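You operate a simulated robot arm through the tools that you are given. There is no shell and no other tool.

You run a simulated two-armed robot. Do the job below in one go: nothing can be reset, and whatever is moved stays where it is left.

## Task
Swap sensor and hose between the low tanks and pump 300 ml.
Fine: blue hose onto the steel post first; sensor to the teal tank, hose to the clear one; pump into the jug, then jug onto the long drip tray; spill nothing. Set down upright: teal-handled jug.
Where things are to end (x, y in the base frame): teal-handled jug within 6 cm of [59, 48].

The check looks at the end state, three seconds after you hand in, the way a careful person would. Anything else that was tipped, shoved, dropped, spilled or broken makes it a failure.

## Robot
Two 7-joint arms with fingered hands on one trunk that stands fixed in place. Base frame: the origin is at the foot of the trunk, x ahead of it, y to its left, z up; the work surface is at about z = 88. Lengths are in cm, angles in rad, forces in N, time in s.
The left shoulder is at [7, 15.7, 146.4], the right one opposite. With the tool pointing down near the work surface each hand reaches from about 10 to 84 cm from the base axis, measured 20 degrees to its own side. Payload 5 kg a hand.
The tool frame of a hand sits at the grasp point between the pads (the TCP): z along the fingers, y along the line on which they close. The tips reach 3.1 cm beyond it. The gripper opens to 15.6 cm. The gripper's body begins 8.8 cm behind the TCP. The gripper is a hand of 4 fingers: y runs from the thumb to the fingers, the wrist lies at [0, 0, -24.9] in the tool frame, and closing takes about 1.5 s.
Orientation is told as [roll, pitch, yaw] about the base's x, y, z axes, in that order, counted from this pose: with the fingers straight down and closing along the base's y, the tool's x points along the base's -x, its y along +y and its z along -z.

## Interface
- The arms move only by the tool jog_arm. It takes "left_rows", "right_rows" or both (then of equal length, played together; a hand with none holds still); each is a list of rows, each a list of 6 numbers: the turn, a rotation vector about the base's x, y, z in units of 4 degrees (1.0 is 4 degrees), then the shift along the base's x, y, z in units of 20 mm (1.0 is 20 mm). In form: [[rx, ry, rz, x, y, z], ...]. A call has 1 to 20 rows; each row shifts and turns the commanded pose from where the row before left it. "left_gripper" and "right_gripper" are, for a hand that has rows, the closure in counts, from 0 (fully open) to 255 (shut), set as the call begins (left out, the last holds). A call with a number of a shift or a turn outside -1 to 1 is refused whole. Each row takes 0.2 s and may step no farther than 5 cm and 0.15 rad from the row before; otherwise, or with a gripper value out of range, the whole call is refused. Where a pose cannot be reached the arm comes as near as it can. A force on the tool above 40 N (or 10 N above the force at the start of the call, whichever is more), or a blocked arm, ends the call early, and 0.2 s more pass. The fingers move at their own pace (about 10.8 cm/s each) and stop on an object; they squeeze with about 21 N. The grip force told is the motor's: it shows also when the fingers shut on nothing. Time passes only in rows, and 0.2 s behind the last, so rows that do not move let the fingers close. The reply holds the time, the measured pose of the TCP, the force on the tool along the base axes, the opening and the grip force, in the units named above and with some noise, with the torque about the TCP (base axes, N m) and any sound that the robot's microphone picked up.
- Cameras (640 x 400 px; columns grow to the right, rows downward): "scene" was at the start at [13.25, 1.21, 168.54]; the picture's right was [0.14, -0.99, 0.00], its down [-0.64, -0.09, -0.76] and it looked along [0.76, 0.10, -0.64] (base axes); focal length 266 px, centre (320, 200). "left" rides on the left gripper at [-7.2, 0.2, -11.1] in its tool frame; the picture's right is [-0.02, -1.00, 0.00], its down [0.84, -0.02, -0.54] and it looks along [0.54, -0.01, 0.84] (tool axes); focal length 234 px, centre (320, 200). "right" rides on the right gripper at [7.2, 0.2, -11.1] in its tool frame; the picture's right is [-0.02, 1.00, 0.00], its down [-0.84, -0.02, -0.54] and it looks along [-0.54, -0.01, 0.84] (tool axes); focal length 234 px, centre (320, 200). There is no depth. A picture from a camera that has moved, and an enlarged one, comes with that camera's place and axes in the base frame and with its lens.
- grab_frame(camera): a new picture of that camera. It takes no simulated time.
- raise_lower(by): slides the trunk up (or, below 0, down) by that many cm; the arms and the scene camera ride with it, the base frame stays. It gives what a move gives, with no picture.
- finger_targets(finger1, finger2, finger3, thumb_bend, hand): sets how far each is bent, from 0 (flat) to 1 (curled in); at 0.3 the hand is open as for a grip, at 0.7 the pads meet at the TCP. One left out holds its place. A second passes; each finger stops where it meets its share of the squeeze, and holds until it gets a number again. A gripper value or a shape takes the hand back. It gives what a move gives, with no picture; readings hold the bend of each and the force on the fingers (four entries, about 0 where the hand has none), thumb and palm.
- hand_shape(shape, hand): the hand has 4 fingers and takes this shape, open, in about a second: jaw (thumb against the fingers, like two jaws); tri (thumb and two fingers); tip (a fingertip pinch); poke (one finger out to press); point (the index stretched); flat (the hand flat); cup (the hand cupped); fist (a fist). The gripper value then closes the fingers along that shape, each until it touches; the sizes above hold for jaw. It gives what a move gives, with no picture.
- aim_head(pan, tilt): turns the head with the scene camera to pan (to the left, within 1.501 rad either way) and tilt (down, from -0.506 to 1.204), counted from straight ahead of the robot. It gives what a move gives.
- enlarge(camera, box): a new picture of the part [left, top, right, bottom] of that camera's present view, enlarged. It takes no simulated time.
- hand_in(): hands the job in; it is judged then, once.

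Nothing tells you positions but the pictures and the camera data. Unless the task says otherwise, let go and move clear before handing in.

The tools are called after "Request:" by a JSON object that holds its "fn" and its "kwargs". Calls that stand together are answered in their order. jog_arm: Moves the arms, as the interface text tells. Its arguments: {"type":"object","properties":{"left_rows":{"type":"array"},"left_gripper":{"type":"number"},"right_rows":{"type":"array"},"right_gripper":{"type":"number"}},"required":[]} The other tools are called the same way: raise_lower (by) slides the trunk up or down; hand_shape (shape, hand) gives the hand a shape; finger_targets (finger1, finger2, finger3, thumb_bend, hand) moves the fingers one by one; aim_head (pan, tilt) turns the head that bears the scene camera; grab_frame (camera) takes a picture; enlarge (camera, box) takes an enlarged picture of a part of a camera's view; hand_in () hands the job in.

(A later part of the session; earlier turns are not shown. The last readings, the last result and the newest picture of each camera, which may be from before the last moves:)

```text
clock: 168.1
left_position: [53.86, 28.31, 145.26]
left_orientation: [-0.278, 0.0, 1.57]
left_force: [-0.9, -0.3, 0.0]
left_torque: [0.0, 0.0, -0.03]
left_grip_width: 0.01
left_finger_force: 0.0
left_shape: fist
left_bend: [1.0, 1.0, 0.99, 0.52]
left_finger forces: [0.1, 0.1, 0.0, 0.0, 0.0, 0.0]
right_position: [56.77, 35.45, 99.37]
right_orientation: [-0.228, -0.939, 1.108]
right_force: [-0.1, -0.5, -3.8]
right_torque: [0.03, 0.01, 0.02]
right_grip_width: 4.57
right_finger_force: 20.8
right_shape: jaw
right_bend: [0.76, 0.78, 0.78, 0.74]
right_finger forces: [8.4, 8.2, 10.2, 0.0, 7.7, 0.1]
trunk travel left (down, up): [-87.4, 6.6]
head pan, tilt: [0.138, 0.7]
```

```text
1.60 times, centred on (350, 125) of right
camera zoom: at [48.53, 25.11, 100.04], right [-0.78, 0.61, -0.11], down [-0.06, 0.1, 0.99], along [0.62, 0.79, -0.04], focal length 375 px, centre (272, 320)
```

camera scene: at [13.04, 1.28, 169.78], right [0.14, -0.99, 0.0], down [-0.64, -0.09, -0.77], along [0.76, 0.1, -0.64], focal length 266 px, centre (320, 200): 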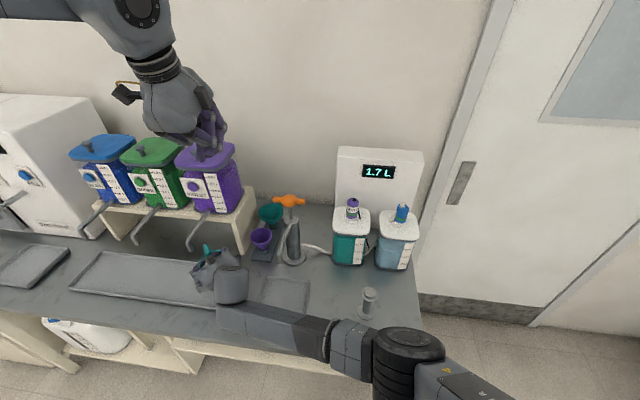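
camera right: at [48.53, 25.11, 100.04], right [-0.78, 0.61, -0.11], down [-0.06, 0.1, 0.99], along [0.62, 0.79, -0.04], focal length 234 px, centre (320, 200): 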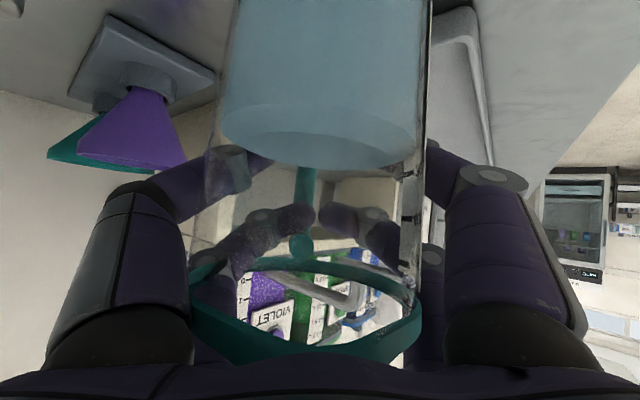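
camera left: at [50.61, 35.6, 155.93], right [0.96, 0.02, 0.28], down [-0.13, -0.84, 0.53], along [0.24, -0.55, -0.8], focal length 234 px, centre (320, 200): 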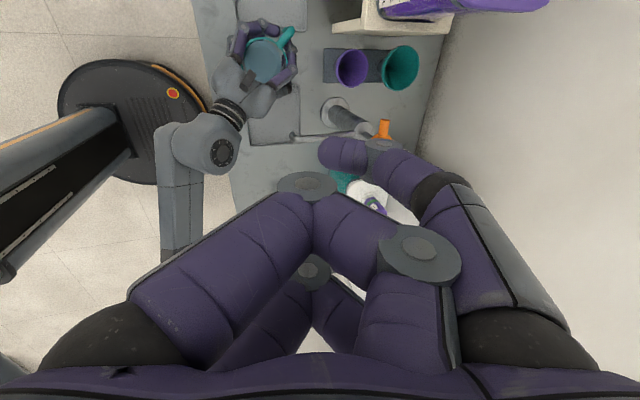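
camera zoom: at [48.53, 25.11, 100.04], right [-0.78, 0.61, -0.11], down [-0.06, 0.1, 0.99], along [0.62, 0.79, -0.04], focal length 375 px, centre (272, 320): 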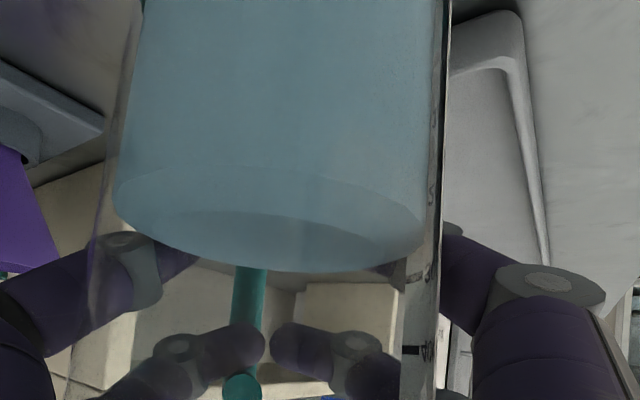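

The jug hangs upright above the clear bench between the trays, at about (54.7, 33.4). I'll lower it gently there.

Request:
{"fn": "jog_arm", "kwargs": {"right_rows": [[0, 0, 0, 0, -0.05, -0.15], [0, 0, 0, 0, -0.1, -0.3], [0, 0, 0, 0, -0.05, -0.3], [0, 0, 0, 0, 0, -0.3], [0, 0, 0, 0, 0, -0.3], [0, 0, 0, 0, 0, -0.15], [0, 0, 0, 0, 0, 0]]}}

Request:
{"fn": "grab_frame", "kwargs": {"camera": "right"}}

Request:
{"fn": "enlarge", "kwargs": {"camera": "left", "box": [190, 0, 330, 140]}}

```text
clock: 169.7
left_position: [53.68, 28.29, 145.38]
left_orientation: [-0.279, 0.0, 1.571]
left_force: [0.1, 1.3, -0.3]
left_torque: [-0.01, -0.02, -0.02]
left_grip_width: 0.0
left_finger_force: 0.1
left_shape: fist
left_bend: [1.0, 1.0, 0.99, 0.52]
left_finger forces: [0.0, 0.1, 0.1, 0.0, 0.0, 0.0]
right_position: [56.82, 35.13, 96.53]
right_orientation: [-0.228, -0.94, 1.112]
right_force: [2.2, 1.0, 2.1]
right_torque: [-0.18, 0.15, 0.01]
right_grip_width: 4.58
right_finger_force: 21.0
right_shape: jaw
right_bend: [0.76, 0.78, 0.78, 0.74]
right_finger forces: [7.7, 8.6, 12.8, 0.0, 7.7, 0.0]
trunk travel left (down, up): [-87.4, 6.6]
head pan, tilt: [0.138, 0.7]
```

```text
taken
camera right: at [48.53, 24.68, 97.12], right [-0.78, 0.61, -0.11], down [-0.07, 0.1, 0.99], along [0.62, 0.79, -0.04], focal length 234 px, centre (320, 200)
```

right: 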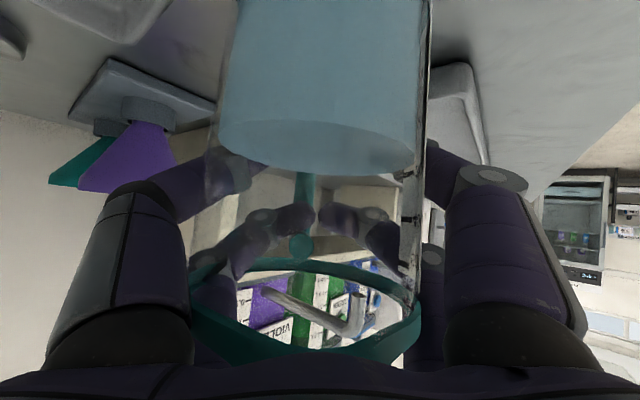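

```text
2.86 times, centred on (260, 70) of left
camera zoom: at [50.57, 35.59, 155.96], right [0.96, 0.02, 0.28], down [-0.13, -0.84, 0.53], along [0.24, -0.55, -0.8], focal length 669 px, centre (491, 571)
```

zoom: 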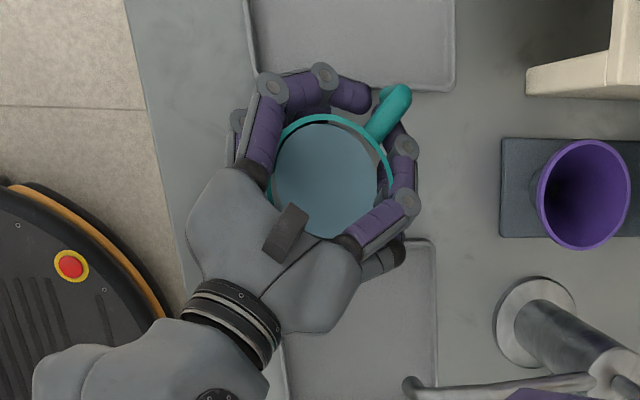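

The force flipped to +2 N, so the jug is resting on the bench. I'll open the hand.

Request:
{"fn": "jog_arm", "kwargs": {"right_rows": [[0, 0, 0, 0, 0, 0], [0, 0, 0, 0, 0, 0], [0, 0, 0, 0, 0, 0], [0, 0, 0, 0, 0, 0], [0, 0, 0, 0, 0, 0], [0, 0, 0, 0, 0, 0], [0, 0, 0, 0, 0, 0], [0, 0, 0, 0, 0, 0]], "right_gripper": 0}}

Request:
{"fn": "grab_frame", "kwargs": {"camera": "right"}}

Request:
{"fn": "enlarge", "kwargs": {"camera": "left", "box": [190, 0, 330, 140]}}

Request:
{"fn": "enlarge", "kwargs": {"camera": "scene", "box": [160, 200, 320, 350]}}

```text
clock: 171.5
left_position: [53.87, 28.31, 145.25]
left_orientation: [-0.281, 0.0, 1.569]
left_force: [0.6, -0.8, -0.2]
left_torque: [-0.01, 0.01, 0.01]
left_grip_width: 0.0
left_finger_force: 0.0
left_shape: fist
left_bend: [1.0, 1.0, 0.99, 0.52]
left_finger forces: [0.1, 0.1, 0.0, 0.0, 0.0, 0.0]
right_position: [56.75, 35.04, 96.38]
right_orientation: [-0.228, -0.94, 1.109]
right_force: [0.1, -1.4, -2.1]
right_torque: [0.08, 0.15, -0.03]
right_grip_width: 15.58
right_finger_force: 0.0
right_shape: jaw
right_bend: [0.3, 0.3, 0.3, 0.3]
right_finger forces: [0.0, 0.1, 2.5, 0.1, 0.0, 0.0]
trunk travel left (down, up): [-87.4, 6.6]
head pan, tilt: [0.138, 0.7]
```

```text
taken
camera right: at [48.5, 24.63, 97.03], right [-0.78, 0.61, -0.11], down [-0.06, 0.1, 0.99], along [0.62, 0.79, -0.04], focal length 234 px, centre (320, 200)
```

right: 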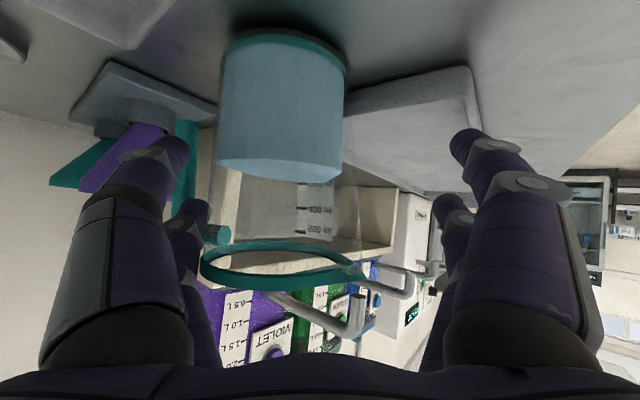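

```text
2.86 times, centred on (260, 70) of left
camera zoom: at [50.58, 35.58, 155.95], right [0.96, 0.02, 0.28], down [-0.13, -0.84, 0.53], along [0.24, -0.55, -0.8], focal length 669 px, centre (491, 571)
```

zoom: 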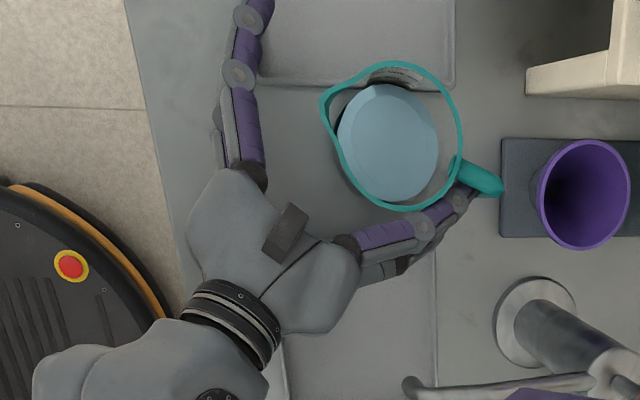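

```text
2.67 times, centred on (240, 275) of scene
camera zoom: at [13.28, 1.28, 170.93], right [0.14, -0.99, 0.0], down [-0.64, -0.09, -0.76], along [0.76, 0.1, -0.64], focal length 710 px, centre (533, 0)
```

zoom: 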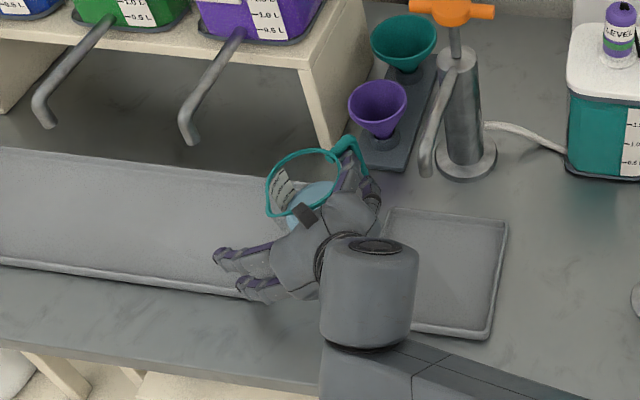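

The opening finger hooked the jug's handle and turned the jug. It's still standing, but its handle rests partly on the finger (about 2 N) and it leans about 5°. I'll lower the hand slightly so the jug settles flat.

Request:
{"fn": "jog_arm", "kwargs": {"right_rows": [[0, 0, 0, 0, 0, -0.08], [0, 0, 0, 0, 0, -0.08], [0, 0, 0, 0, 0, -0.08], [0, 0, 0, 0, 0, 0]]}}

Request:
{"fn": "enlarge", "kwargs": {"camera": "right", "box": [160, 0, 480, 300]}}

Request:
{"fn": "enlarge", "kwargs": {"camera": "left", "box": [230, 0, 320, 90]}}

```text
clock: 172.5
left_position: [53.86, 28.2, 145.33]
left_orientation: [-0.28, -0.001, 1.568]
left_force: [0.6, -0.1, -0.8]
left_torque: [0.01, 0.01, 0.01]
left_grip_width: 0.02
left_finger_force: 0.1
left_shape: fist
left_bend: [1.0, 1.0, 0.99, 0.52]
left_finger forces: [0.1, 0.0, 0.0, 0.0, 0.0, 0.0]
right_position: [56.85, 35.04, 95.86]
right_orientation: [-0.23, -0.938, 1.109]
right_force: [0.3, -2.8, 1.1]
right_torque: [0.03, -0.02, -0.14]
right_grip_width: 15.59
right_finger_force: 0.0
right_shape: jaw
right_bend: [0.3, 0.3, 0.28, 0.3]
right_finger forces: [0.0, 0.0, 5.7, 0.0, 0.0, 0.0]
trunk travel left (down, up): [-87.4, 6.6]
head pan, tilt: [0.138, 0.7]
```

```text
1.33 times, centred on (320, 150) of right
camera zoom: at [48.53, 24.68, 96.59], right [-0.78, 0.61, -0.11], down [-0.07, 0.1, 0.99], along [0.62, 0.79, -0.04], focal length 312 px, centre (320, 267)
```

zoom: 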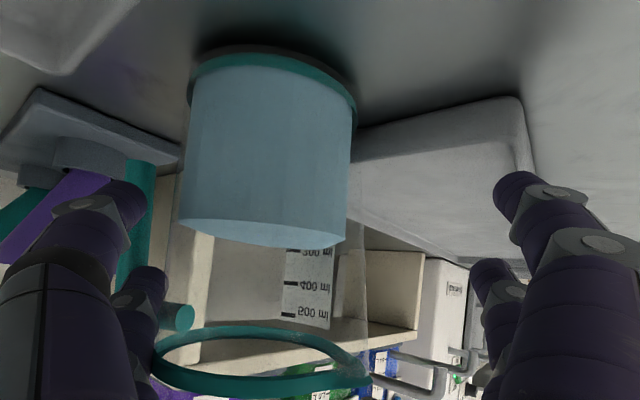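

```text
4.44 times, centred on (275, 45) of left
camera zoom: at [50.55, 35.53, 155.97], right [0.96, 0.02, 0.28], down [-0.13, -0.84, 0.53], along [0.24, -0.54, -0.8], focal length 1041 px, centre (520, 889)
```

zoom: 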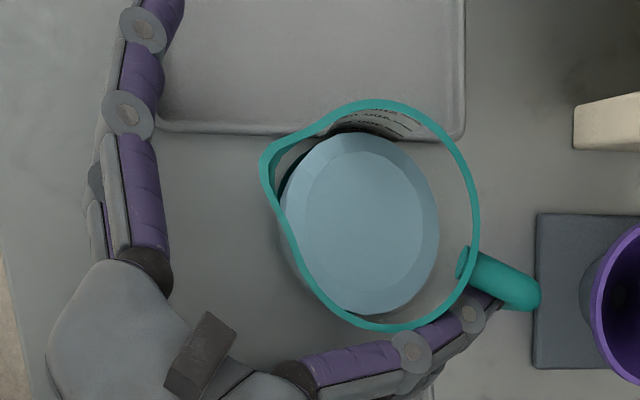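

The finger pad is pressing on the jug body inside the handle gap. I'll ease the hand sideways, away from the jug, in tiny steps until that force vanishes.

Request:
{"fn": "jog_arm", "kwargs": {"right_rows": [[0, 0, 0, 0.06, -0.05, 0], [0, 0, 0, 0.06, -0.05, 0], [0, 0, 0, 0, 0, 0]]}}

Request:
{"fn": "enlarge", "kwargs": {"camera": "left", "box": [230, 0, 320, 90]}}

Request:
{"fn": "enlarge", "kwargs": {"camera": "right", "box": [160, 0, 480, 300]}}

```text
clock: 173.3
left_position: [53.75, 28.2, 145.32]
left_orientation: [-0.28, 0.0, 1.568]
left_force: [0.0, 0.0, -0.5]
left_torque: [0.01, -0.01, 0.01]
left_grip_width: 0.02
left_finger_force: 0.1
left_shape: fist
left_bend: [1.0, 1.0, 0.99, 0.52]
left_finger forces: [0.0, 0.0, 0.1, 0.1, 0.0, 0.1]
right_position: [57.0, 34.87, 95.88]
right_orientation: [-0.23, -0.938, 1.108]
right_force: [0.0, -1.3, -0.3]
right_torque: [0.04, 0.06, -0.07]
right_grip_width: 15.6
right_finger_force: 0.0
right_shape: jaw
right_bend: [0.3, 0.3, 0.29, 0.3]
right_finger forces: [0.0, 0.0, 5.3, 0.0, 0.1, 0.0]
trunk travel left (down, up): [-87.4, 6.6]
head pan, tilt: [0.138, 0.7]
```

```text
4.44 times, centred on (275, 45) of left
camera zoom: at [50.55, 35.54, 155.96], right [0.96, 0.02, 0.28], down [-0.13, -0.84, 0.53], along [0.24, -0.54, -0.8], focal length 1041 px, centre (520, 889)
```

zoom: 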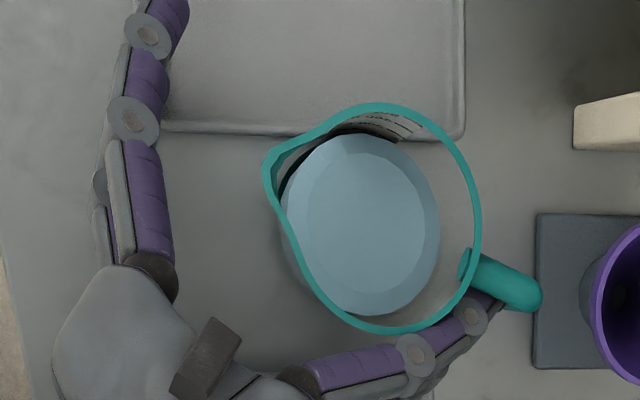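

```text
1.33 times, centred on (320, 150) of right
camera zoom: at [48.72, 24.49, 96.57], right [-0.78, 0.61, -0.11], down [-0.06, 0.1, 0.99], along [0.62, 0.79, -0.04], focal length 312 px, centre (320, 267)
```

zoom: 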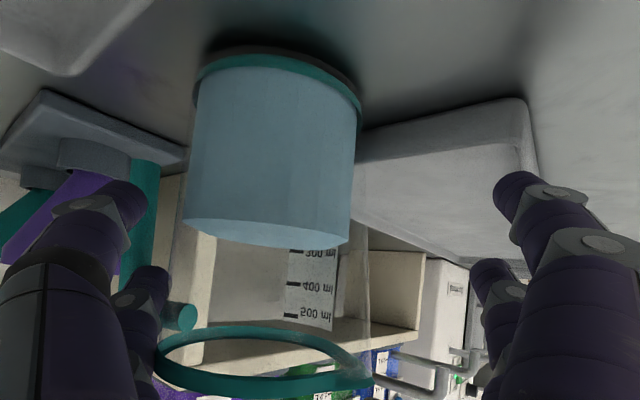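

Request:
{"fn": "jog_arm", "kwargs": {"right_rows": [[0, 0, 0, 0.08, -0.065, 0], [0, 0, 0, 0.08, -0.065, 0], [0, 0, 0, 0.08, -0.065, 0], [0, 0, 0, 0, 0, 0]]}}

Request:
{"fn": "enlarge", "kwargs": {"camera": "left", "box": [230, 0, 320, 90]}}

Request:
{"fn": "enlarge", "kwargs": {"camera": "right", "box": [160, 100, 360, 300]}}

```text
clock: 174.3
left_position: [53.87, 28.31, 145.2]
left_orientation: [-0.279, 0.001, 1.568]
left_force: [-0.4, 0.0, 0.6]
left_torque: [0.01, 0.0, -0.04]
left_grip_width: 0.0
left_finger_force: 0.1
left_shape: fist
left_bend: [1.0, 1.0, 0.99, 0.52]
left_finger forces: [0.0, 0.1, 0.0, 0.1, 0.1, 0.0]
right_position: [57.58, 34.5, 95.94]
right_orientation: [-0.226, -0.939, 1.108]
right_force: [-1.3, -0.2, -0.7]
right_torque: [0.04, 0.12, 0.04]
right_grip_width: 15.58
right_finger_force: 0.0
right_shape: jaw
right_bend: [0.3, 0.3, 0.31, 0.3]
right_finger forces: [0.0, 0.0, 4.6, 0.0, 0.1, 0.0]
trunk travel left (down, up): [-87.4, 6.6]
head pan, tilt: [0.138, 0.7]
```

```text
4.44 times, centred on (275, 45) of left
camera zoom: at [50.57, 35.58, 155.95], right [0.96, 0.02, 0.28], down [-0.13, -0.84, 0.53], along [0.24, -0.55, -0.8], focal length 1041 px, centre (520, 889)
```

zoom: 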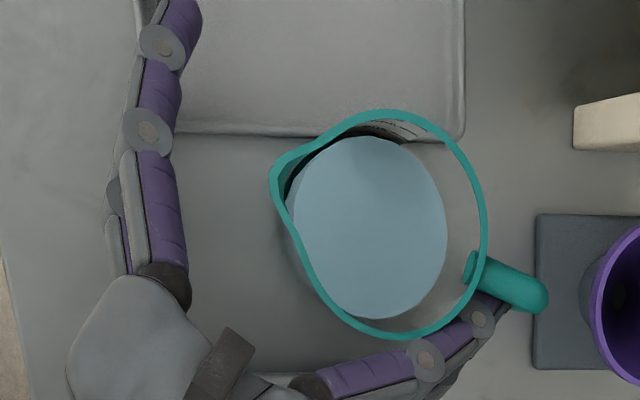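

```text
2.00 times, centred on (260, 200) of right
camera zoom: at [49.24, 24.17, 96.61], right [-0.78, 0.61, -0.11], down [-0.06, 0.1, 0.99], along [0.62, 0.79, -0.04], focal length 468 px, centre (440, 200)
```

zoom: 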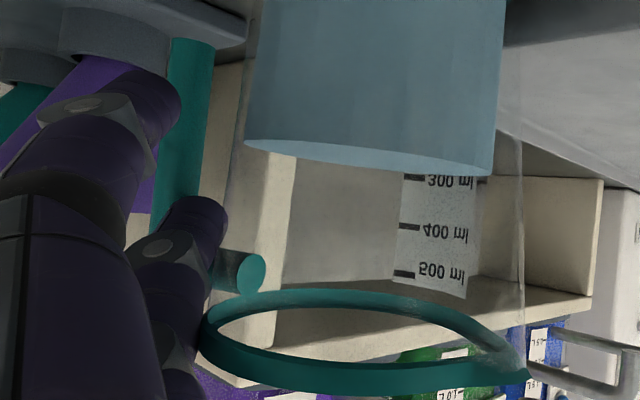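

Request:
{"fn": "jog_arm", "kwargs": {"right_rows": [[0, 0, 0, -0.06, 0.05, -0.1], [0, 0, 0, -0.03, 0.025, -0.1], [0, 0, 0, 0, 0, 0]]}}

Request:
{"fn": "enlarge", "kwargs": {"camera": "left", "box": [250, 10, 320, 80]}}

Request:
{"fn": "enlarge", "kwargs": {"camera": "right", "box": [160, 100, 360, 300]}}

```text
clock: 175.1
left_position: [53.86, 28.31, 145.42]
left_orientation: [-0.281, 0.0, 1.57]
left_force: [0.0, -0.3, 0.7]
left_torque: [-0.01, -0.01, -0.01]
left_grip_width: 0.01
left_finger_force: 0.0
left_shape: fist
left_bend: [1.0, 1.0, 0.99, 0.52]
left_finger forces: [0.0, 0.1, 0.1, 0.1, 0.1, 0.0]
right_position: [57.35, 34.6, 95.61]
right_orientation: [-0.228, -0.939, 1.11]
right_force: [-1.1, -1.5, 3.8]
right_torque: [0.01, -0.21, -0.03]
right_grip_width: 15.55
right_finger_force: 0.1
right_shape: jaw
right_bend: [0.3, 0.3, 0.29, 0.3]
right_finger forces: [0.0, 0.0, 6.2, 0.0, 0.0, 0.0]
trunk travel left (down, up): [-87.4, 6.6]
head pan, tilt: [0.138, 0.7]
```

```text
5.71 times, centred on (285, 45) of left
camera zoom: at [50.52, 35.54, 155.98], right [0.96, 0.02, 0.28], down [-0.13, -0.84, 0.53], along [0.24, -0.54, -0.8], focal length 1338 px, centre (520, 1086)
```

zoom: 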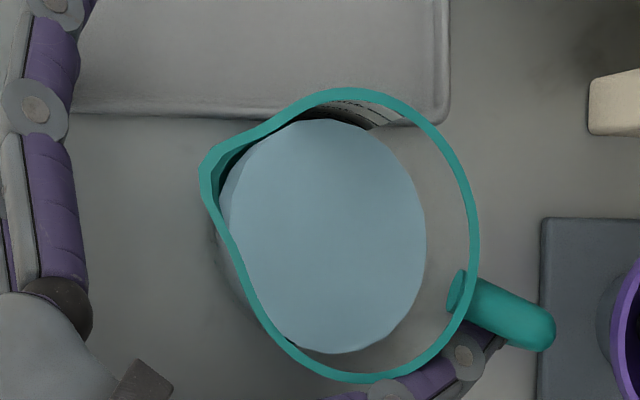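

```text
2.00 times, centred on (260, 200) of right
camera zoom: at [49.06, 24.23, 96.22], right [-0.78, 0.61, -0.11], down [-0.07, 0.1, 0.99], along [0.62, 0.79, -0.04], focal length 468 px, centre (440, 200)
```

zoom: 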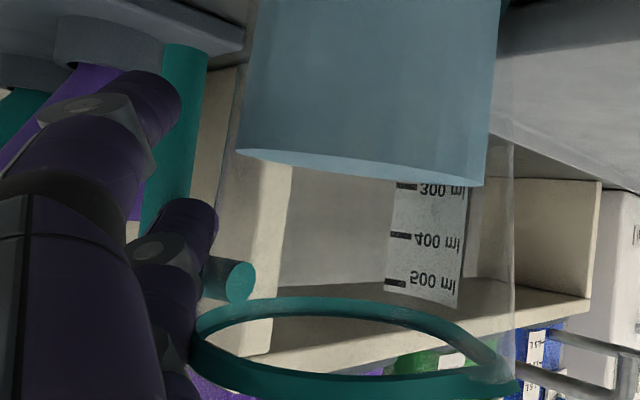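

Request:
{"fn": "jog_arm", "kwargs": {"right_rows": [[0, 0, 0, 0, 0, 0.12], [0, 0, 0, -0.06, -0.08, 0], [0, 0, 0, -0.06, -0.08, 0], [0, 0, 0, 0, 0, 0]]}}

Request:
{"fn": "enlarge", "kwargs": {"camera": "left", "box": [250, 10, 320, 80]}}

Request:
{"fn": "enlarge", "kwargs": {"camera": "right", "box": [160, 100, 360, 300]}}

```text
clock: 176.1
left_position: [53.88, 28.25, 145.35]
left_orientation: [-0.279, 0.0, 1.57]
left_force: [-0.1, -0.6, 0.0]
left_torque: [-0.03, -0.01, 0.01]
left_grip_width: 0.0
left_finger_force: 0.1
left_shape: fist
left_bend: [1.0, 1.0, 0.99, 0.52]
left_finger forces: [0.1, 0.0, 0.0, 0.0, 0.0, 0.0]
right_position: [57.23, 34.34, 95.88]
right_orientation: [-0.229, -0.938, 1.108]
right_force: [-0.1, 0.3, -0.2]
right_torque: [0.06, 0.07, 0.0]
right_grip_width: 15.59
right_finger_force: 0.1
right_shape: jaw
right_bend: [0.3, 0.3, 0.31, 0.3]
right_finger forces: [0.1, 0.0, 2.4, 0.0, 0.0, 0.1]
trunk travel left (down, up): [-87.4, 6.6]
head pan, tilt: [0.138, 0.7]
```

```text
5.71 times, centred on (285, 45) of left
camera zoom: at [50.58, 35.58, 155.94], right [0.96, 0.02, 0.28], down [-0.13, -0.84, 0.53], along [0.24, -0.55, -0.8], focal length 1338 px, centre (520, 1086)
```

zoom: 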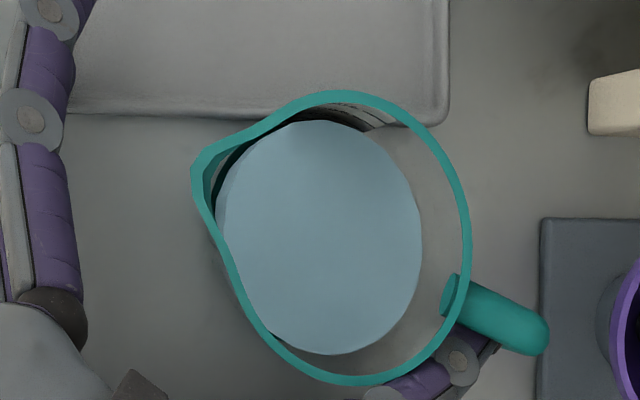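

```text
2.00 times, centred on (260, 200) of right
camera zoom: at [48.88, 23.98, 96.43], right [-0.78, 0.61, -0.11], down [-0.06, 0.1, 0.99], along [0.62, 0.79, -0.04], focal length 468 px, centre (440, 200)
```

zoom: 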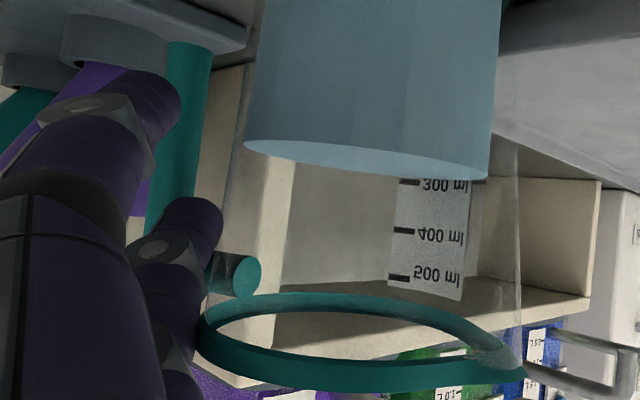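

The contact force is dropping as I withdraw along the finger axis, so I'll continue slowly.

Request:
{"fn": "jog_arm", "kwargs": {"right_rows": [[0, 0, 0, -0.08, -0.1, 0], [0, 0, 0, -0.08, -0.1, 0], [0, 0, 0, -0.08, -0.1, 0], [0, 0, 0, 0, 0, 0]]}}

Request:
{"fn": "enlarge", "kwargs": {"camera": "left", "box": [250, 10, 320, 80]}}

Request:
{"fn": "enlarge", "kwargs": {"camera": "right", "box": [160, 100, 360, 300]}}

```text
clock: 177.1
left_position: [53.9, 28.29, 145.41]
left_orientation: [-0.278, 0.0, 1.569]
left_force: [0.0, -0.2, 0.5]
left_torque: [-0.02, -0.03, 0.03]
left_grip_width: 0.0
left_finger_force: 0.1
left_shape: fist
left_bend: [1.0, 1.0, 0.99, 0.52]
left_finger forces: [0.0, 0.1, 0.1, 0.1, 0.0, 0.1]
right_position: [56.61, 33.64, 95.74]
right_orientation: [-0.228, -0.94, 1.108]
right_force: [0.1, 0.0, 0.4]
right_torque: [0.03, 0.02, -0.01]
right_grip_width: 15.61
right_finger_force: 0.1
right_shape: jaw
right_bend: [0.3, 0.3, 0.3, 0.3]
right_finger forces: [0.0, 0.0, 0.0, 0.1, 0.0, 0.1]
trunk travel left (down, up): [-87.4, 6.6]
head pan, tilt: [0.138, 0.7]
```

```text
5.71 times, centred on (285, 45) of left
camera zoom: at [50.56, 35.59, 155.95], right [0.96, 0.02, 0.28], down [-0.13, -0.84, 0.53], along [0.24, -0.55, -0.8], focal length 1338 px, centre (520, 1086)
```

zoom: 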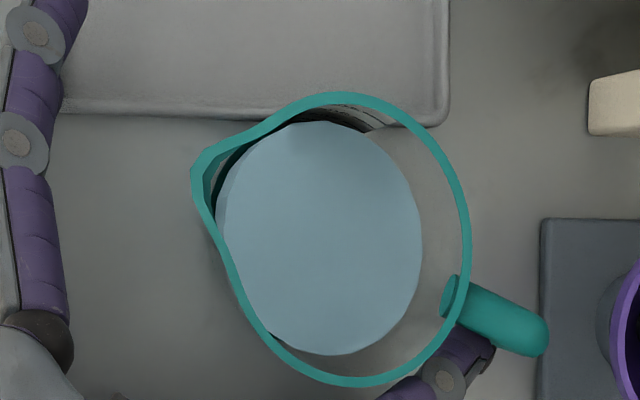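

```text
2.00 times, centred on (260, 200) of right
camera zoom: at [48.32, 23.35, 96.42], right [-0.78, 0.61, -0.11], down [-0.06, 0.1, 0.99], along [0.62, 0.79, -0.04], focal length 468 px, centre (440, 200)
```

zoom: 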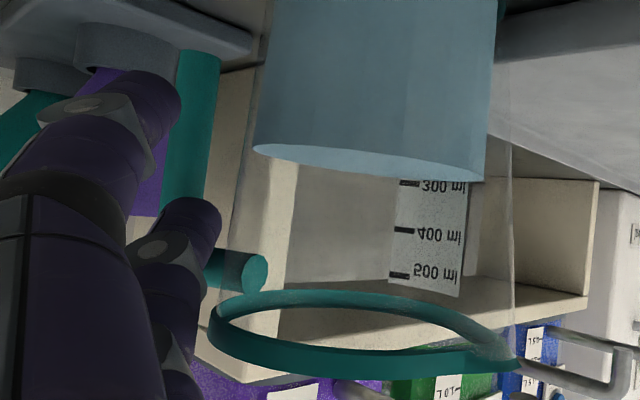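

The hand is completely free and the jug stays put. I'll back off 5 cm, then rise and retract to the right.

Request:
{"fn": "jog_arm", "kwargs": {"right_rows": [[0, 0, 0, -0.2, -0.25, 0], [0, 0, 0, -0.3, -0.4, 0], [0, 0, 0, -0.3, -0.4, 0], [0, 0, 0, -0.3, -0.4, 0], [0, 0, 0, -0.3, -0.4, 0], [0, 0, 0, -0.3, -0.2, 0.3], [0, 0, 0, -0.3, 0, 0.8], [0, 0, 0, 0, 0, 0.9], [0, 0, 0, 0, 0, 0.9], [0, 0, 0, 0, 0, 0.9], [0, 0, 0, 0, 0, 0.9], [0, 0, 0, 0, 0, 0.9], [0, 0, 0, 0, 0, 0.9], [0, 0, 0, 0, 0, 0]]}}

Request:
{"fn": "grab_frame", "kwargs": {"camera": "scene"}}

Request:
{"fn": "grab_frame", "kwargs": {"camera": "right"}}

Request:
{"fn": "enlarge", "kwargs": {"camera": "scene", "box": [160, 200, 320, 330]}}

```text
clock: 180.1
left_position: [53.74, 28.33, 145.26]
left_orientation: [-0.279, 0.001, 1.569]
left_force: [-0.3, 0.2, 0.5]
left_torque: [0.01, -0.02, 0.02]
left_grip_width: 0.0
left_finger_force: 0.1
left_shape: fist
left_bend: [1.0, 1.0, 0.99, 0.52]
left_finger forces: [0.0, 0.1, 0.0, 0.0, 0.0, 0.0]
right_position: [52.72, 29.6, 108.88]
right_orientation: [-0.229, -0.938, 1.109]
right_force: [-0.3, -0.9, -0.2]
right_torque: [-0.04, 0.01, 0.0]
right_grip_width: 15.59
right_finger_force: 0.2
right_shape: jaw
right_bend: [0.3, 0.3, 0.3, 0.3]
right_finger forces: [0.0, 0.1, 0.0, 0.0, 0.0, 0.1]
trunk travel left (down, up): [-87.4, 6.6]
head pan, tilt: [0.138, 0.7]
```

```text
taken
camera scene: at [13.25, 1.28, 170.94], right [0.14, -0.99, 0.0], down [-0.64, -0.09, -0.76], along [0.76, 0.1, -0.64], focal length 266 px, centre (320, 200)
```

scene: 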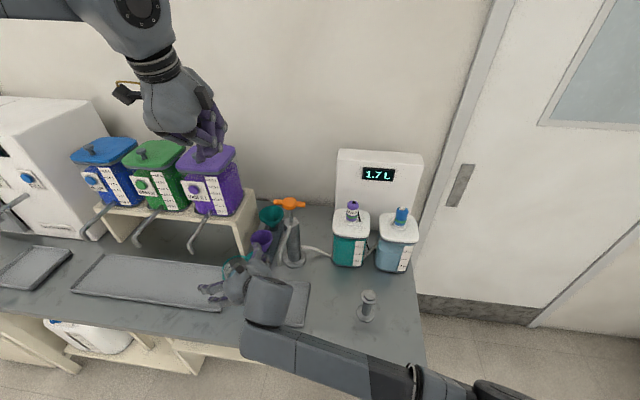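

```text
taken
camera right: at [44.32, 19.25, 109.6], right [-0.78, 0.61, -0.11], down [-0.06, 0.1, 0.99], along [0.62, 0.79, -0.04], focal length 234 px, centre (320, 200)
```

right: 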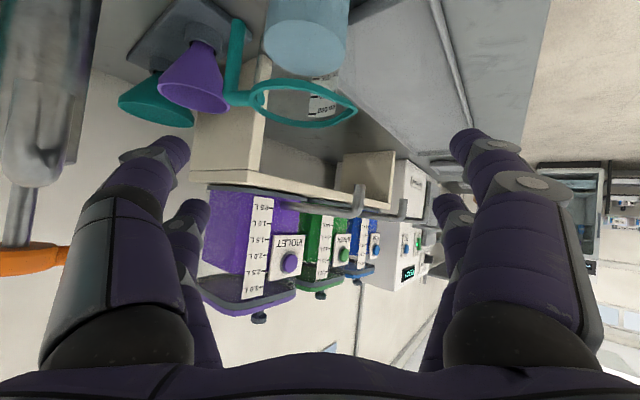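

```text
3.08 times, centred on (240, 265) of scene
camera zoom: at [13.25, 1.28, 170.94], right [0.14, -0.99, 0.0], down [-0.64, -0.09, -0.76], along [0.76, 0.1, -0.64], focal length 819 px, centre (566, 0)
```

zoom: 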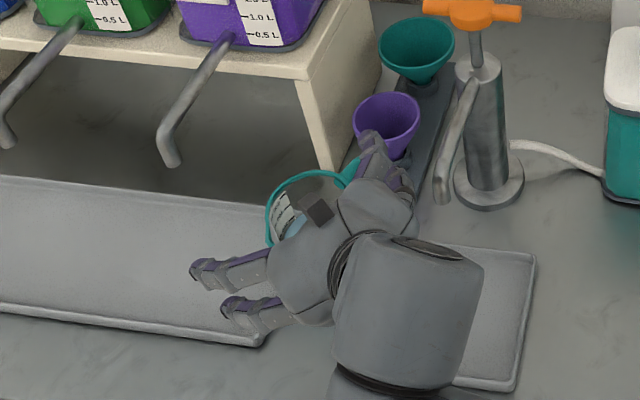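

Request:
{"fn": "jog_arm", "kwargs": {"right_rows": [[0, 0, 0, -0.2, 0, 1], [0, 0, 0, -0.2, 0, 1], [0, 0, 0, -0.2, 0, 1], [0, 0, 0, -0.2, 0, 1], [0, 0, 0, -0.2, 0, 1], [0, 0, 0, -0.2, 0, 1], [0, 0, 0, -0.2, 0, 1], [0, 0, 0, -0.2, -1, 0], [0, 0, 0, -0.2, -1, 0], [0, 0, 0, -0.2, -1, 0], [0, 0, 0, -0.1, -1, 0], [0, 0, 0, 0, -1, 0], [0, 0, 0, 0, -1, 0], [0, 0, 0, 0, -1, 0], [0, 0, 0, 0, -1, 0], [0, 0, 0, 0, -1, 0], [0, 0, 0, 0, -1, 0], [0, 0, 0, 0, -1, 0], [0, 0, 0, 0, -1, 0], [0, 0, 0, 0, -1, 0]]}}

Request:
{"fn": "grab_frame", "kwargs": {"camera": "scene"}}

Request:
{"fn": "enlarge", "kwargs": {"camera": "scene", "box": [60, 190, 320, 330]}}

Request:
{"fn": "enlarge", "kwargs": {"camera": "left", "box": [190, 0, 400, 210]}}

```text
clock: 184.3
left_position: [53.86, 28.34, 145.28]
left_orientation: [-0.279, -0.001, 1.569]
left_force: [1.3, -0.1, -0.6]
left_torque: [-0.02, 0.01, 0.01]
left_grip_width: 0.0
left_finger_force: 0.0
left_shape: fist
left_bend: [1.0, 1.0, 0.99, 0.52]
left_finger forces: [0.0, 0.1, 0.1, 0.0, 0.1, 0.1]
right_position: [48.47, 5.72, 122.89]
right_orientation: [-0.229, -0.94, 1.107]
right_force: [0.1, 0.6, -0.3]
right_torque: [0.05, -0.02, 0.0]
right_grip_width: 15.62
right_finger_force: 0.0
right_shape: jaw
right_bend: [0.3, 0.3, 0.3, 0.3]
right_finger forces: [0.0, 0.2, 0.1, 0.0, 0.0, 0.0]
right hand out of reach, approached as far as the arm can: row 20
trunk travel left (down, up): [-87.4, 6.6]
head pan, tilt: [0.138, 0.7]
```

```text
taken
camera scene: at [13.27, 1.31, 170.93], right [0.14, -0.99, 0.0], down [-0.64, -0.09, -0.76], along [0.76, 0.1, -0.64], focal length 266 px, centre (320, 200)
```

scene: 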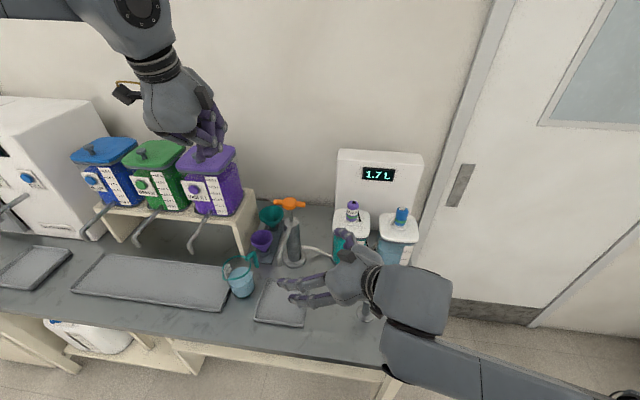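

```text
2.46 times, centred on (190, 260) of scene
camera zoom: at [13.27, 1.31, 170.93], right [0.14, -0.99, 0.0], down [-0.64, -0.09, -0.76], along [0.76, 0.1, -0.64], focal length 655 px, centre (640, 52)
```

zoom: 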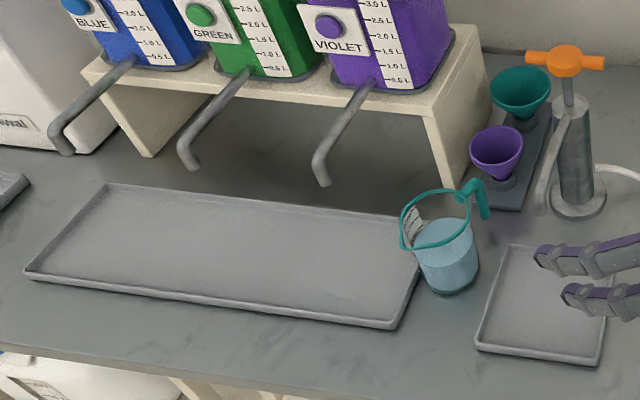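

```text
1.90 times, centred on (295, 105) of left
camera zoom: at [50.58, 35.6, 155.94], right [0.96, 0.02, 0.28], down [-0.13, -0.84, 0.53], along [0.24, -0.55, -0.8], focal length 446 px, centre (368, 381)
```

zoom: 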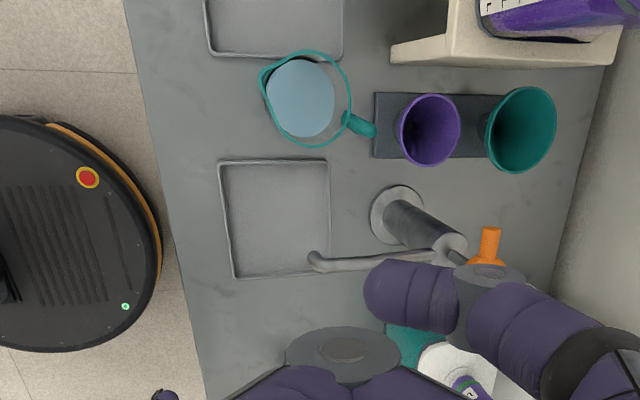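

The jug stands upright on the bench with its liquid intact, and the trays haven't moved. Its handle now points about -25° from +x, so the left hand can approach along that direction with the handle straight ahead. I'll open the left hand and re-orient it high above the bench.

Request:
{"fn": "hand_shape", "kwargs": {"hand": "left", "shape": "jaw"}}

Request:
{"fn": "jog_arm", "kwargs": {"left_rows": [[0, 1, 0, -0.3, 0.3, 0], [0, 1, 0, -0.3, 0.3, 0], [0, 1, 0, -0.3, 0.3, 0], [0, 1, 0, -0.3, 0.3, 0], [0, 0, -1, -0.3, 0.3, 0], [0, 0, -1, -0.3, 0.3, 0], [0, 0, -1, -0.3, 0.3, 0], [0, 0, -1, -0.3, 0.3, 0], [0, 0, -1, -0.3, 0.3, 0], [0, 0, -1, -0.3, 0.3, 0], [0, 0, -1, -0.3, 0.3, 0], [0, 0, -1, -0.3, 0.3, 0], [0, 0, -1, -0.3, 0.3, 0], [0, 0, -1, -0.3, 0.3, 0], [0, 0, -1, -0.3, 0.3, 0], [0, 0, -1, 0, 0.3, 0], [0, 0, -1, 0, 0.3, 0], [0, 0, -1, 0, 0, 0], [0, 0, -1, 0, 0, 0], [0, 0, -1, 0, 0, 0]], "left_gripper": 0}}

Request:
{"fn": "grab_frame", "kwargs": {"camera": "scene"}}

```text
clock: 185.2
left_position: [53.86, 28.18, 145.31]
left_orientation: [-0.279, 0.0, 1.569]
left_force: [-0.9, -0.4, 0.0]
left_torque: [0.01, 0.04, -0.02]
left_grip_width: 15.61
left_finger_force: 0.0
left_shape: jaw
left_bend: [0.3, 0.3, 0.3, 0.3]
left_finger forces: [0.0, 0.0, 0.0, 0.0, 0.1, 0.1]
right_position: [48.43, 5.59, 122.82]
right_orientation: [-0.229, -0.941, 1.109]
right_force: [0.4, 0.2, -0.1]
right_torque: [0.01, 0.01, 0.01]
right_grip_width: 15.59
right_finger_force: 0.1
right_shape: jaw
right_bend: [0.3, 0.3, 0.3, 0.3]
right_finger forces: [0.0, 0.0, 0.0, 0.1, 0.0, 0.1]
trunk travel left (down, up): [-87.4, 6.6]
head pan, tilt: [0.138, 0.7]
```

```text
clock: 189.4
left_position: [44.87, 38.6, 145.28]
left_orientation: [0.001, 0.0, 0.452]
left_force: [0.4, -0.3, 0.2]
left_torque: [0.0, 0.01, -0.02]
left_grip_width: 15.6
left_finger_force: 0.0
left_shape: jaw
left_bend: [0.3, 0.3, 0.3, 0.3]
left_finger forces: [0.1, 0.1, 0.0, 0.0, 0.0, 0.0]
right_position: [48.47, 5.61, 122.8]
right_orientation: [-0.229, -0.938, 1.109]
right_force: [-0.7, 0.4, 0.5]
right_torque: [0.02, 0.0, -0.02]
right_grip_width: 15.57
right_finger_force: 0.0
right_shape: jaw
right_bend: [0.3, 0.3, 0.3, 0.3]
right_finger forces: [0.0, 0.1, 0.1, 0.0, 0.0, 0.1]
trunk travel left (down, up): [-87.4, 6.6]
head pan, tilt: [0.138, 0.7]
```

```text
taken
camera scene: at [13.27, 1.3, 170.93], right [0.14, -0.99, 0.0], down [-0.64, -0.09, -0.76], along [0.76, 0.1, -0.64], focal length 266 px, centre (320, 200)
```

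scene: 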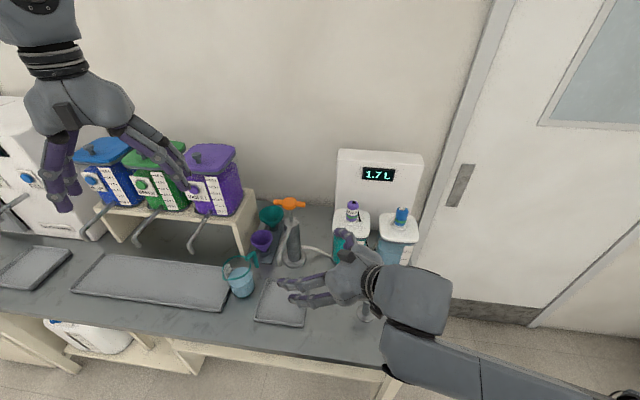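

Request:
{"fn": "jog_arm", "kwargs": {"left_rows": [[0, 0, -1, 0.1, 0.1, 0], [0, 0, -1, 0.1, 0.1, 0], [0, 0, -1, 0.1, 0.1, 0], [0, 0, -1, 0.1, 0.1, 0], [0, 0, -1, 0.1, 0.1, 0], [0, 0, -1, 0.1, 0.1, 0], [0, 0, -1, 0.1, 0.1, 0], [0, 0, -1, 0.1, 0.1, 0], [0, 0, -1, 0.1, 0.1, 0], [0, 0, -1, 0.1, 0.1, 0], [0, 0, -1, 0, 0, 0], [0, 0, -1, 0, 0, 0], [0, 0, -0.75, 0, 0, 0], [0, 0, 0, 0, 0, 0]]}}

Request:
{"fn": "jog_arm", "kwargs": {"left_rows": [[-0.4, -0.86, 0, 0, 0, -0.8], [-0.4, -0.86, 0, 0, 0, -0.9], [-0.4, -0.86, 0, 0, 0, -0.9], [-0.4, -0.86, 0, 0, 0, -0.9], [-0.4, -0.86, 0, 0, 0, -0.9], [-0.4, -0.86, 0, 0, 0, -0.9], [-0.4, -0.86, 0, 0, 0, -0.9], [-0.4, -0.86, 0, 0, 0, -0.9], [-0.4, -0.86, 0, 0, 0, -0.9], [-0.4, -0.86, 0, 0, 0, -0.9], [-0.4, -0.86, 0, 0, 0, -0.9], [-0.4, -0.86, 0, 0, 0, -0.9], [-0.4, -0.86, 0, 0, 0, -0.9], [-0.4, -0.86, 0, 0, 0, -0.9], [-0.4, -0.86, 0, 0, 0, -0.9], [0, 0, 0, 0, 0, 0]]}}

Request:
{"fn": "grab_frame", "kwargs": {"camera": "scene"}}

Request:
{"fn": "grab_frame", "kwargs": {"camera": "left"}}

```text
clock: 192.4
left_position: [46.97, 40.41, 145.26]
left_orientation: [0.0, 0.0, -0.436]
left_force: [-0.5, -0.1, -0.3]
left_torque: [0.03, -0.01, 0.0]
left_grip_width: 15.59
left_finger_force: 0.1
left_shape: jaw
left_bend: [0.3, 0.3, 0.3, 0.3]
left_finger forces: [0.0, 0.0, 0.1, 0.1, 0.1, 0.0]
right_position: [48.4, 5.65, 122.79]
right_orientation: [-0.228, -0.937, 1.108]
right_force: [0.1, -0.5, -0.4]
right_torque: [-0.02, 0.03, -0.04]
right_grip_width: 15.61
right_finger_force: 0.0
right_shape: jaw
right_bend: [0.3, 0.3, 0.3, 0.3]
right_finger forces: [0.0, 0.1, 0.0, 0.0, 0.0, 0.1]
trunk travel left (down, up): [-87.4, 6.6]
head pan, tilt: [0.138, 0.7]
```

```text
clock: 195.8
left_position: [46.74, 40.41, 118.41]
left_orientation: [0.005, -0.993, -0.442]
left_force: [-0.7, 0.3, -0.3]
left_torque: [0.01, 0.02, 0.03]
left_grip_width: 15.62
left_finger_force: 0.1
left_shape: jaw
left_bend: [0.3, 0.3, 0.3, 0.3]
left_finger forces: [0.1, 0.0, 0.0, 0.0, 0.0, 0.1]
right_position: [48.43, 5.64, 122.77]
right_orientation: [-0.228, -0.937, 1.109]
right_force: [-0.1, 0.2, -0.5]
right_torque: [0.02, 0.01, -0.01]
right_grip_width: 15.6
right_finger_force: 0.0
right_shape: jaw
right_bend: [0.3, 0.3, 0.3, 0.3]
right_finger forces: [0.1, 0.0, 0.1, 0.0, 0.1, 0.1]
trunk travel left (down, up): [-87.4, 6.6]
head pan, tilt: [0.138, 0.7]
```

```text
taken
camera scene: at [13.26, 1.2, 170.94], right [0.14, -0.99, 0.0], down [-0.64, -0.09, -0.76], along [0.76, 0.1, -0.64], focal length 266 px, centre (320, 200)
```

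scene: 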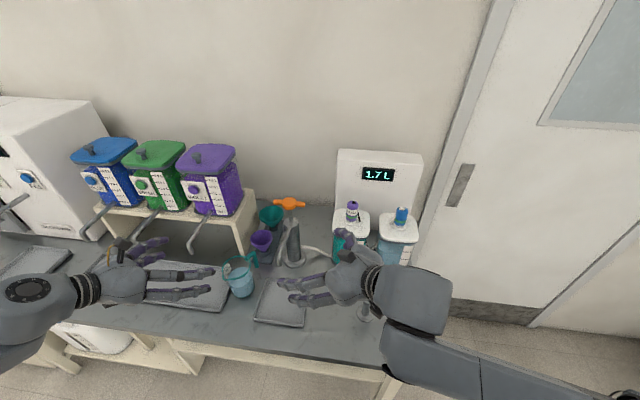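

```text
taken
camera left: at [41.91, 42.79, 130.61], right [-0.41, -0.91, 0.02], down [-0.84, 0.37, -0.41], along [0.36, -0.18, -0.91], focal length 234 px, centre (320, 200)
```

left: 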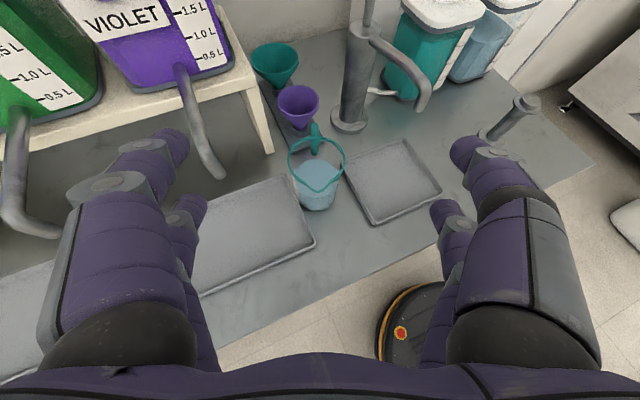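

Request:
{"fn": "enlarge", "kwargs": {"camera": "left", "box": [250, 100, 390, 240]}}

Request:
{"fn": "enlarge", "kwargs": {"camera": "scene", "box": [190, 230, 290, 320]}}

```text
2.86 times, centred on (320, 170) of left
camera zoom: at [41.91, 42.79, 130.61], right [-0.41, -0.91, 0.02], down [-0.84, 0.37, -0.41], along [0.36, -0.18, -0.91], focal length 669 px, centre (320, 286)
```

zoom: 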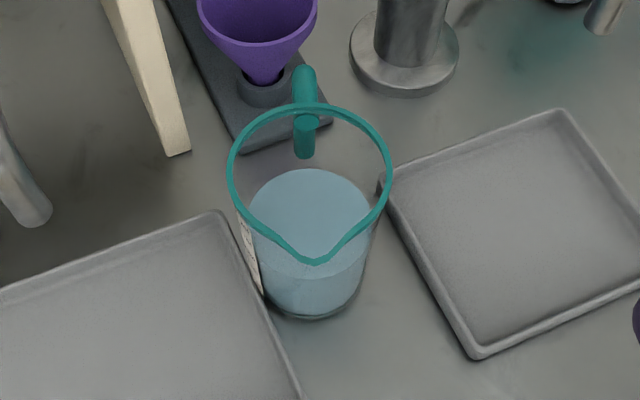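

```text
4.44 times, centred on (240, 275) of scene
camera zoom: at [13.26, 1.2, 170.94], right [0.14, -0.99, 0.0], down [-0.64, -0.09, -0.76], along [0.76, 0.1, -0.64], focal length 1183 px, centre (676, -133)
```

zoom: 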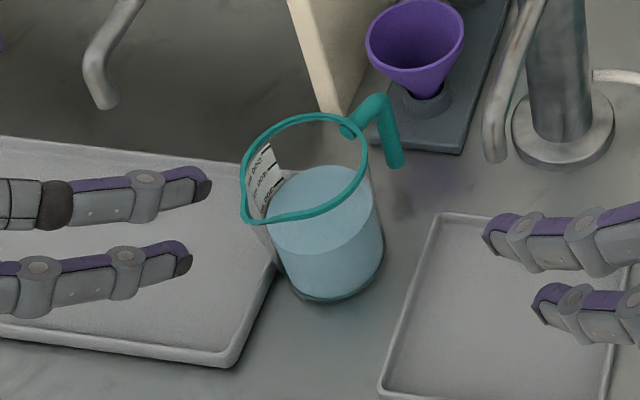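

The jug is at about (60, 34.6), upright, with its handle straight ahead of the left hand. I'll lower the left hand to grasp height, still short of the jug.

Request:
{"fn": "jog_arm", "kwargs": {"left_rows": [[0, 0, 0, 0.05, 0.1, -0.9], [0, 0, 0, 0.05, 0.1, -0.9], [0, 0, 0, 0, 0, -0.9], [0, 0, 0, 0, 0, -0.9], [0, 0, 0, 0, 0, -0.9], [0, 0, 0, 0, 0, -0.9], [0, 0, 0, 0, 0, -0.9], [0, 0, 0, 0, 0, -0.9], [0, 0, 0, 0, 0, -0.9], [0, 0, 0, 0, 0, -0.9], [0, 0, 0, 0, 0, -0.9], [0, 0, 0, 0, 0, -0.9], [0, 0, 0, 0, 0, -0.4], [0, 0, 0, 0, 0, 0]]}}

Request:
{"fn": "grab_frame", "kwargs": {"camera": "left"}}

Request:
{"fn": "grab_frame", "kwargs": {"camera": "scene"}}

```text
clock: 198.8
left_position: [44.52, 43.23, 108.42]
left_orientation: [0.001, -0.991, -0.442]
left_force: [-0.3, 0.2, -0.3]
left_torque: [-0.02, -0.01, 0.04]
left_grip_width: 15.57
left_finger_force: 0.1
left_shape: jaw
left_bend: [0.3, 0.3, 0.3, 0.3]
left_finger forces: [0.0, 0.1, 0.0, 0.0, 0.0, 0.0]
left hand out of reach, approached as far as the arm can: row 6, 7, 8, 9, 10, 11, 12, 13
right_position: [48.43, 5.65, 122.77]
right_orientation: [-0.228, -0.938, 1.109]
right_force: [0.2, -0.2, 0.0]
right_torque: [0.0, -0.01, -0.01]
right_grip_width: 15.58
right_finger_force: 0.1
right_shape: jaw
right_bend: [0.3, 0.3, 0.3, 0.3]
right_finger forces: [0.1, 0.0, 0.0, 0.0, 0.1, 0.0]
trunk travel left (down, up): [-87.4, 6.6]
head pan, tilt: [0.138, 0.7]
```

```text
taken
camera left: at [39.59, 45.7, 120.52], right [-0.41, -0.91, 0.02], down [-0.84, 0.37, -0.4], along [0.36, -0.18, -0.91], focal length 234 px, centre (320, 200)
```

left: 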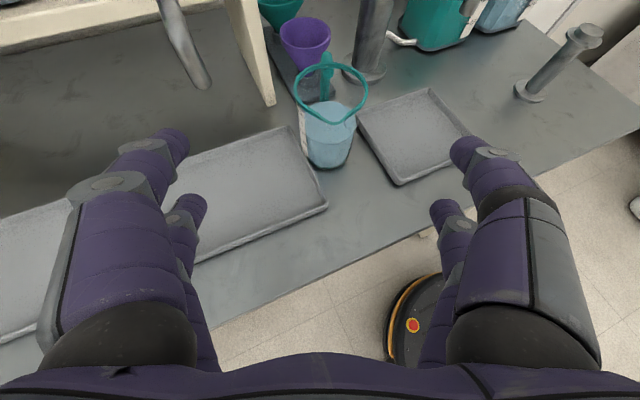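

```text
taken
camera scene: at [13.27, 1.29, 170.93], right [0.14, -0.99, 0.0], down [-0.64, -0.09, -0.76], along [0.76, 0.1, -0.64], focal length 266 px, centre (320, 200)
```

scene: 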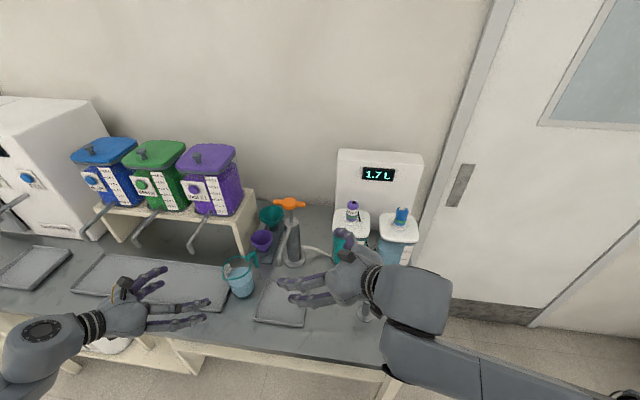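

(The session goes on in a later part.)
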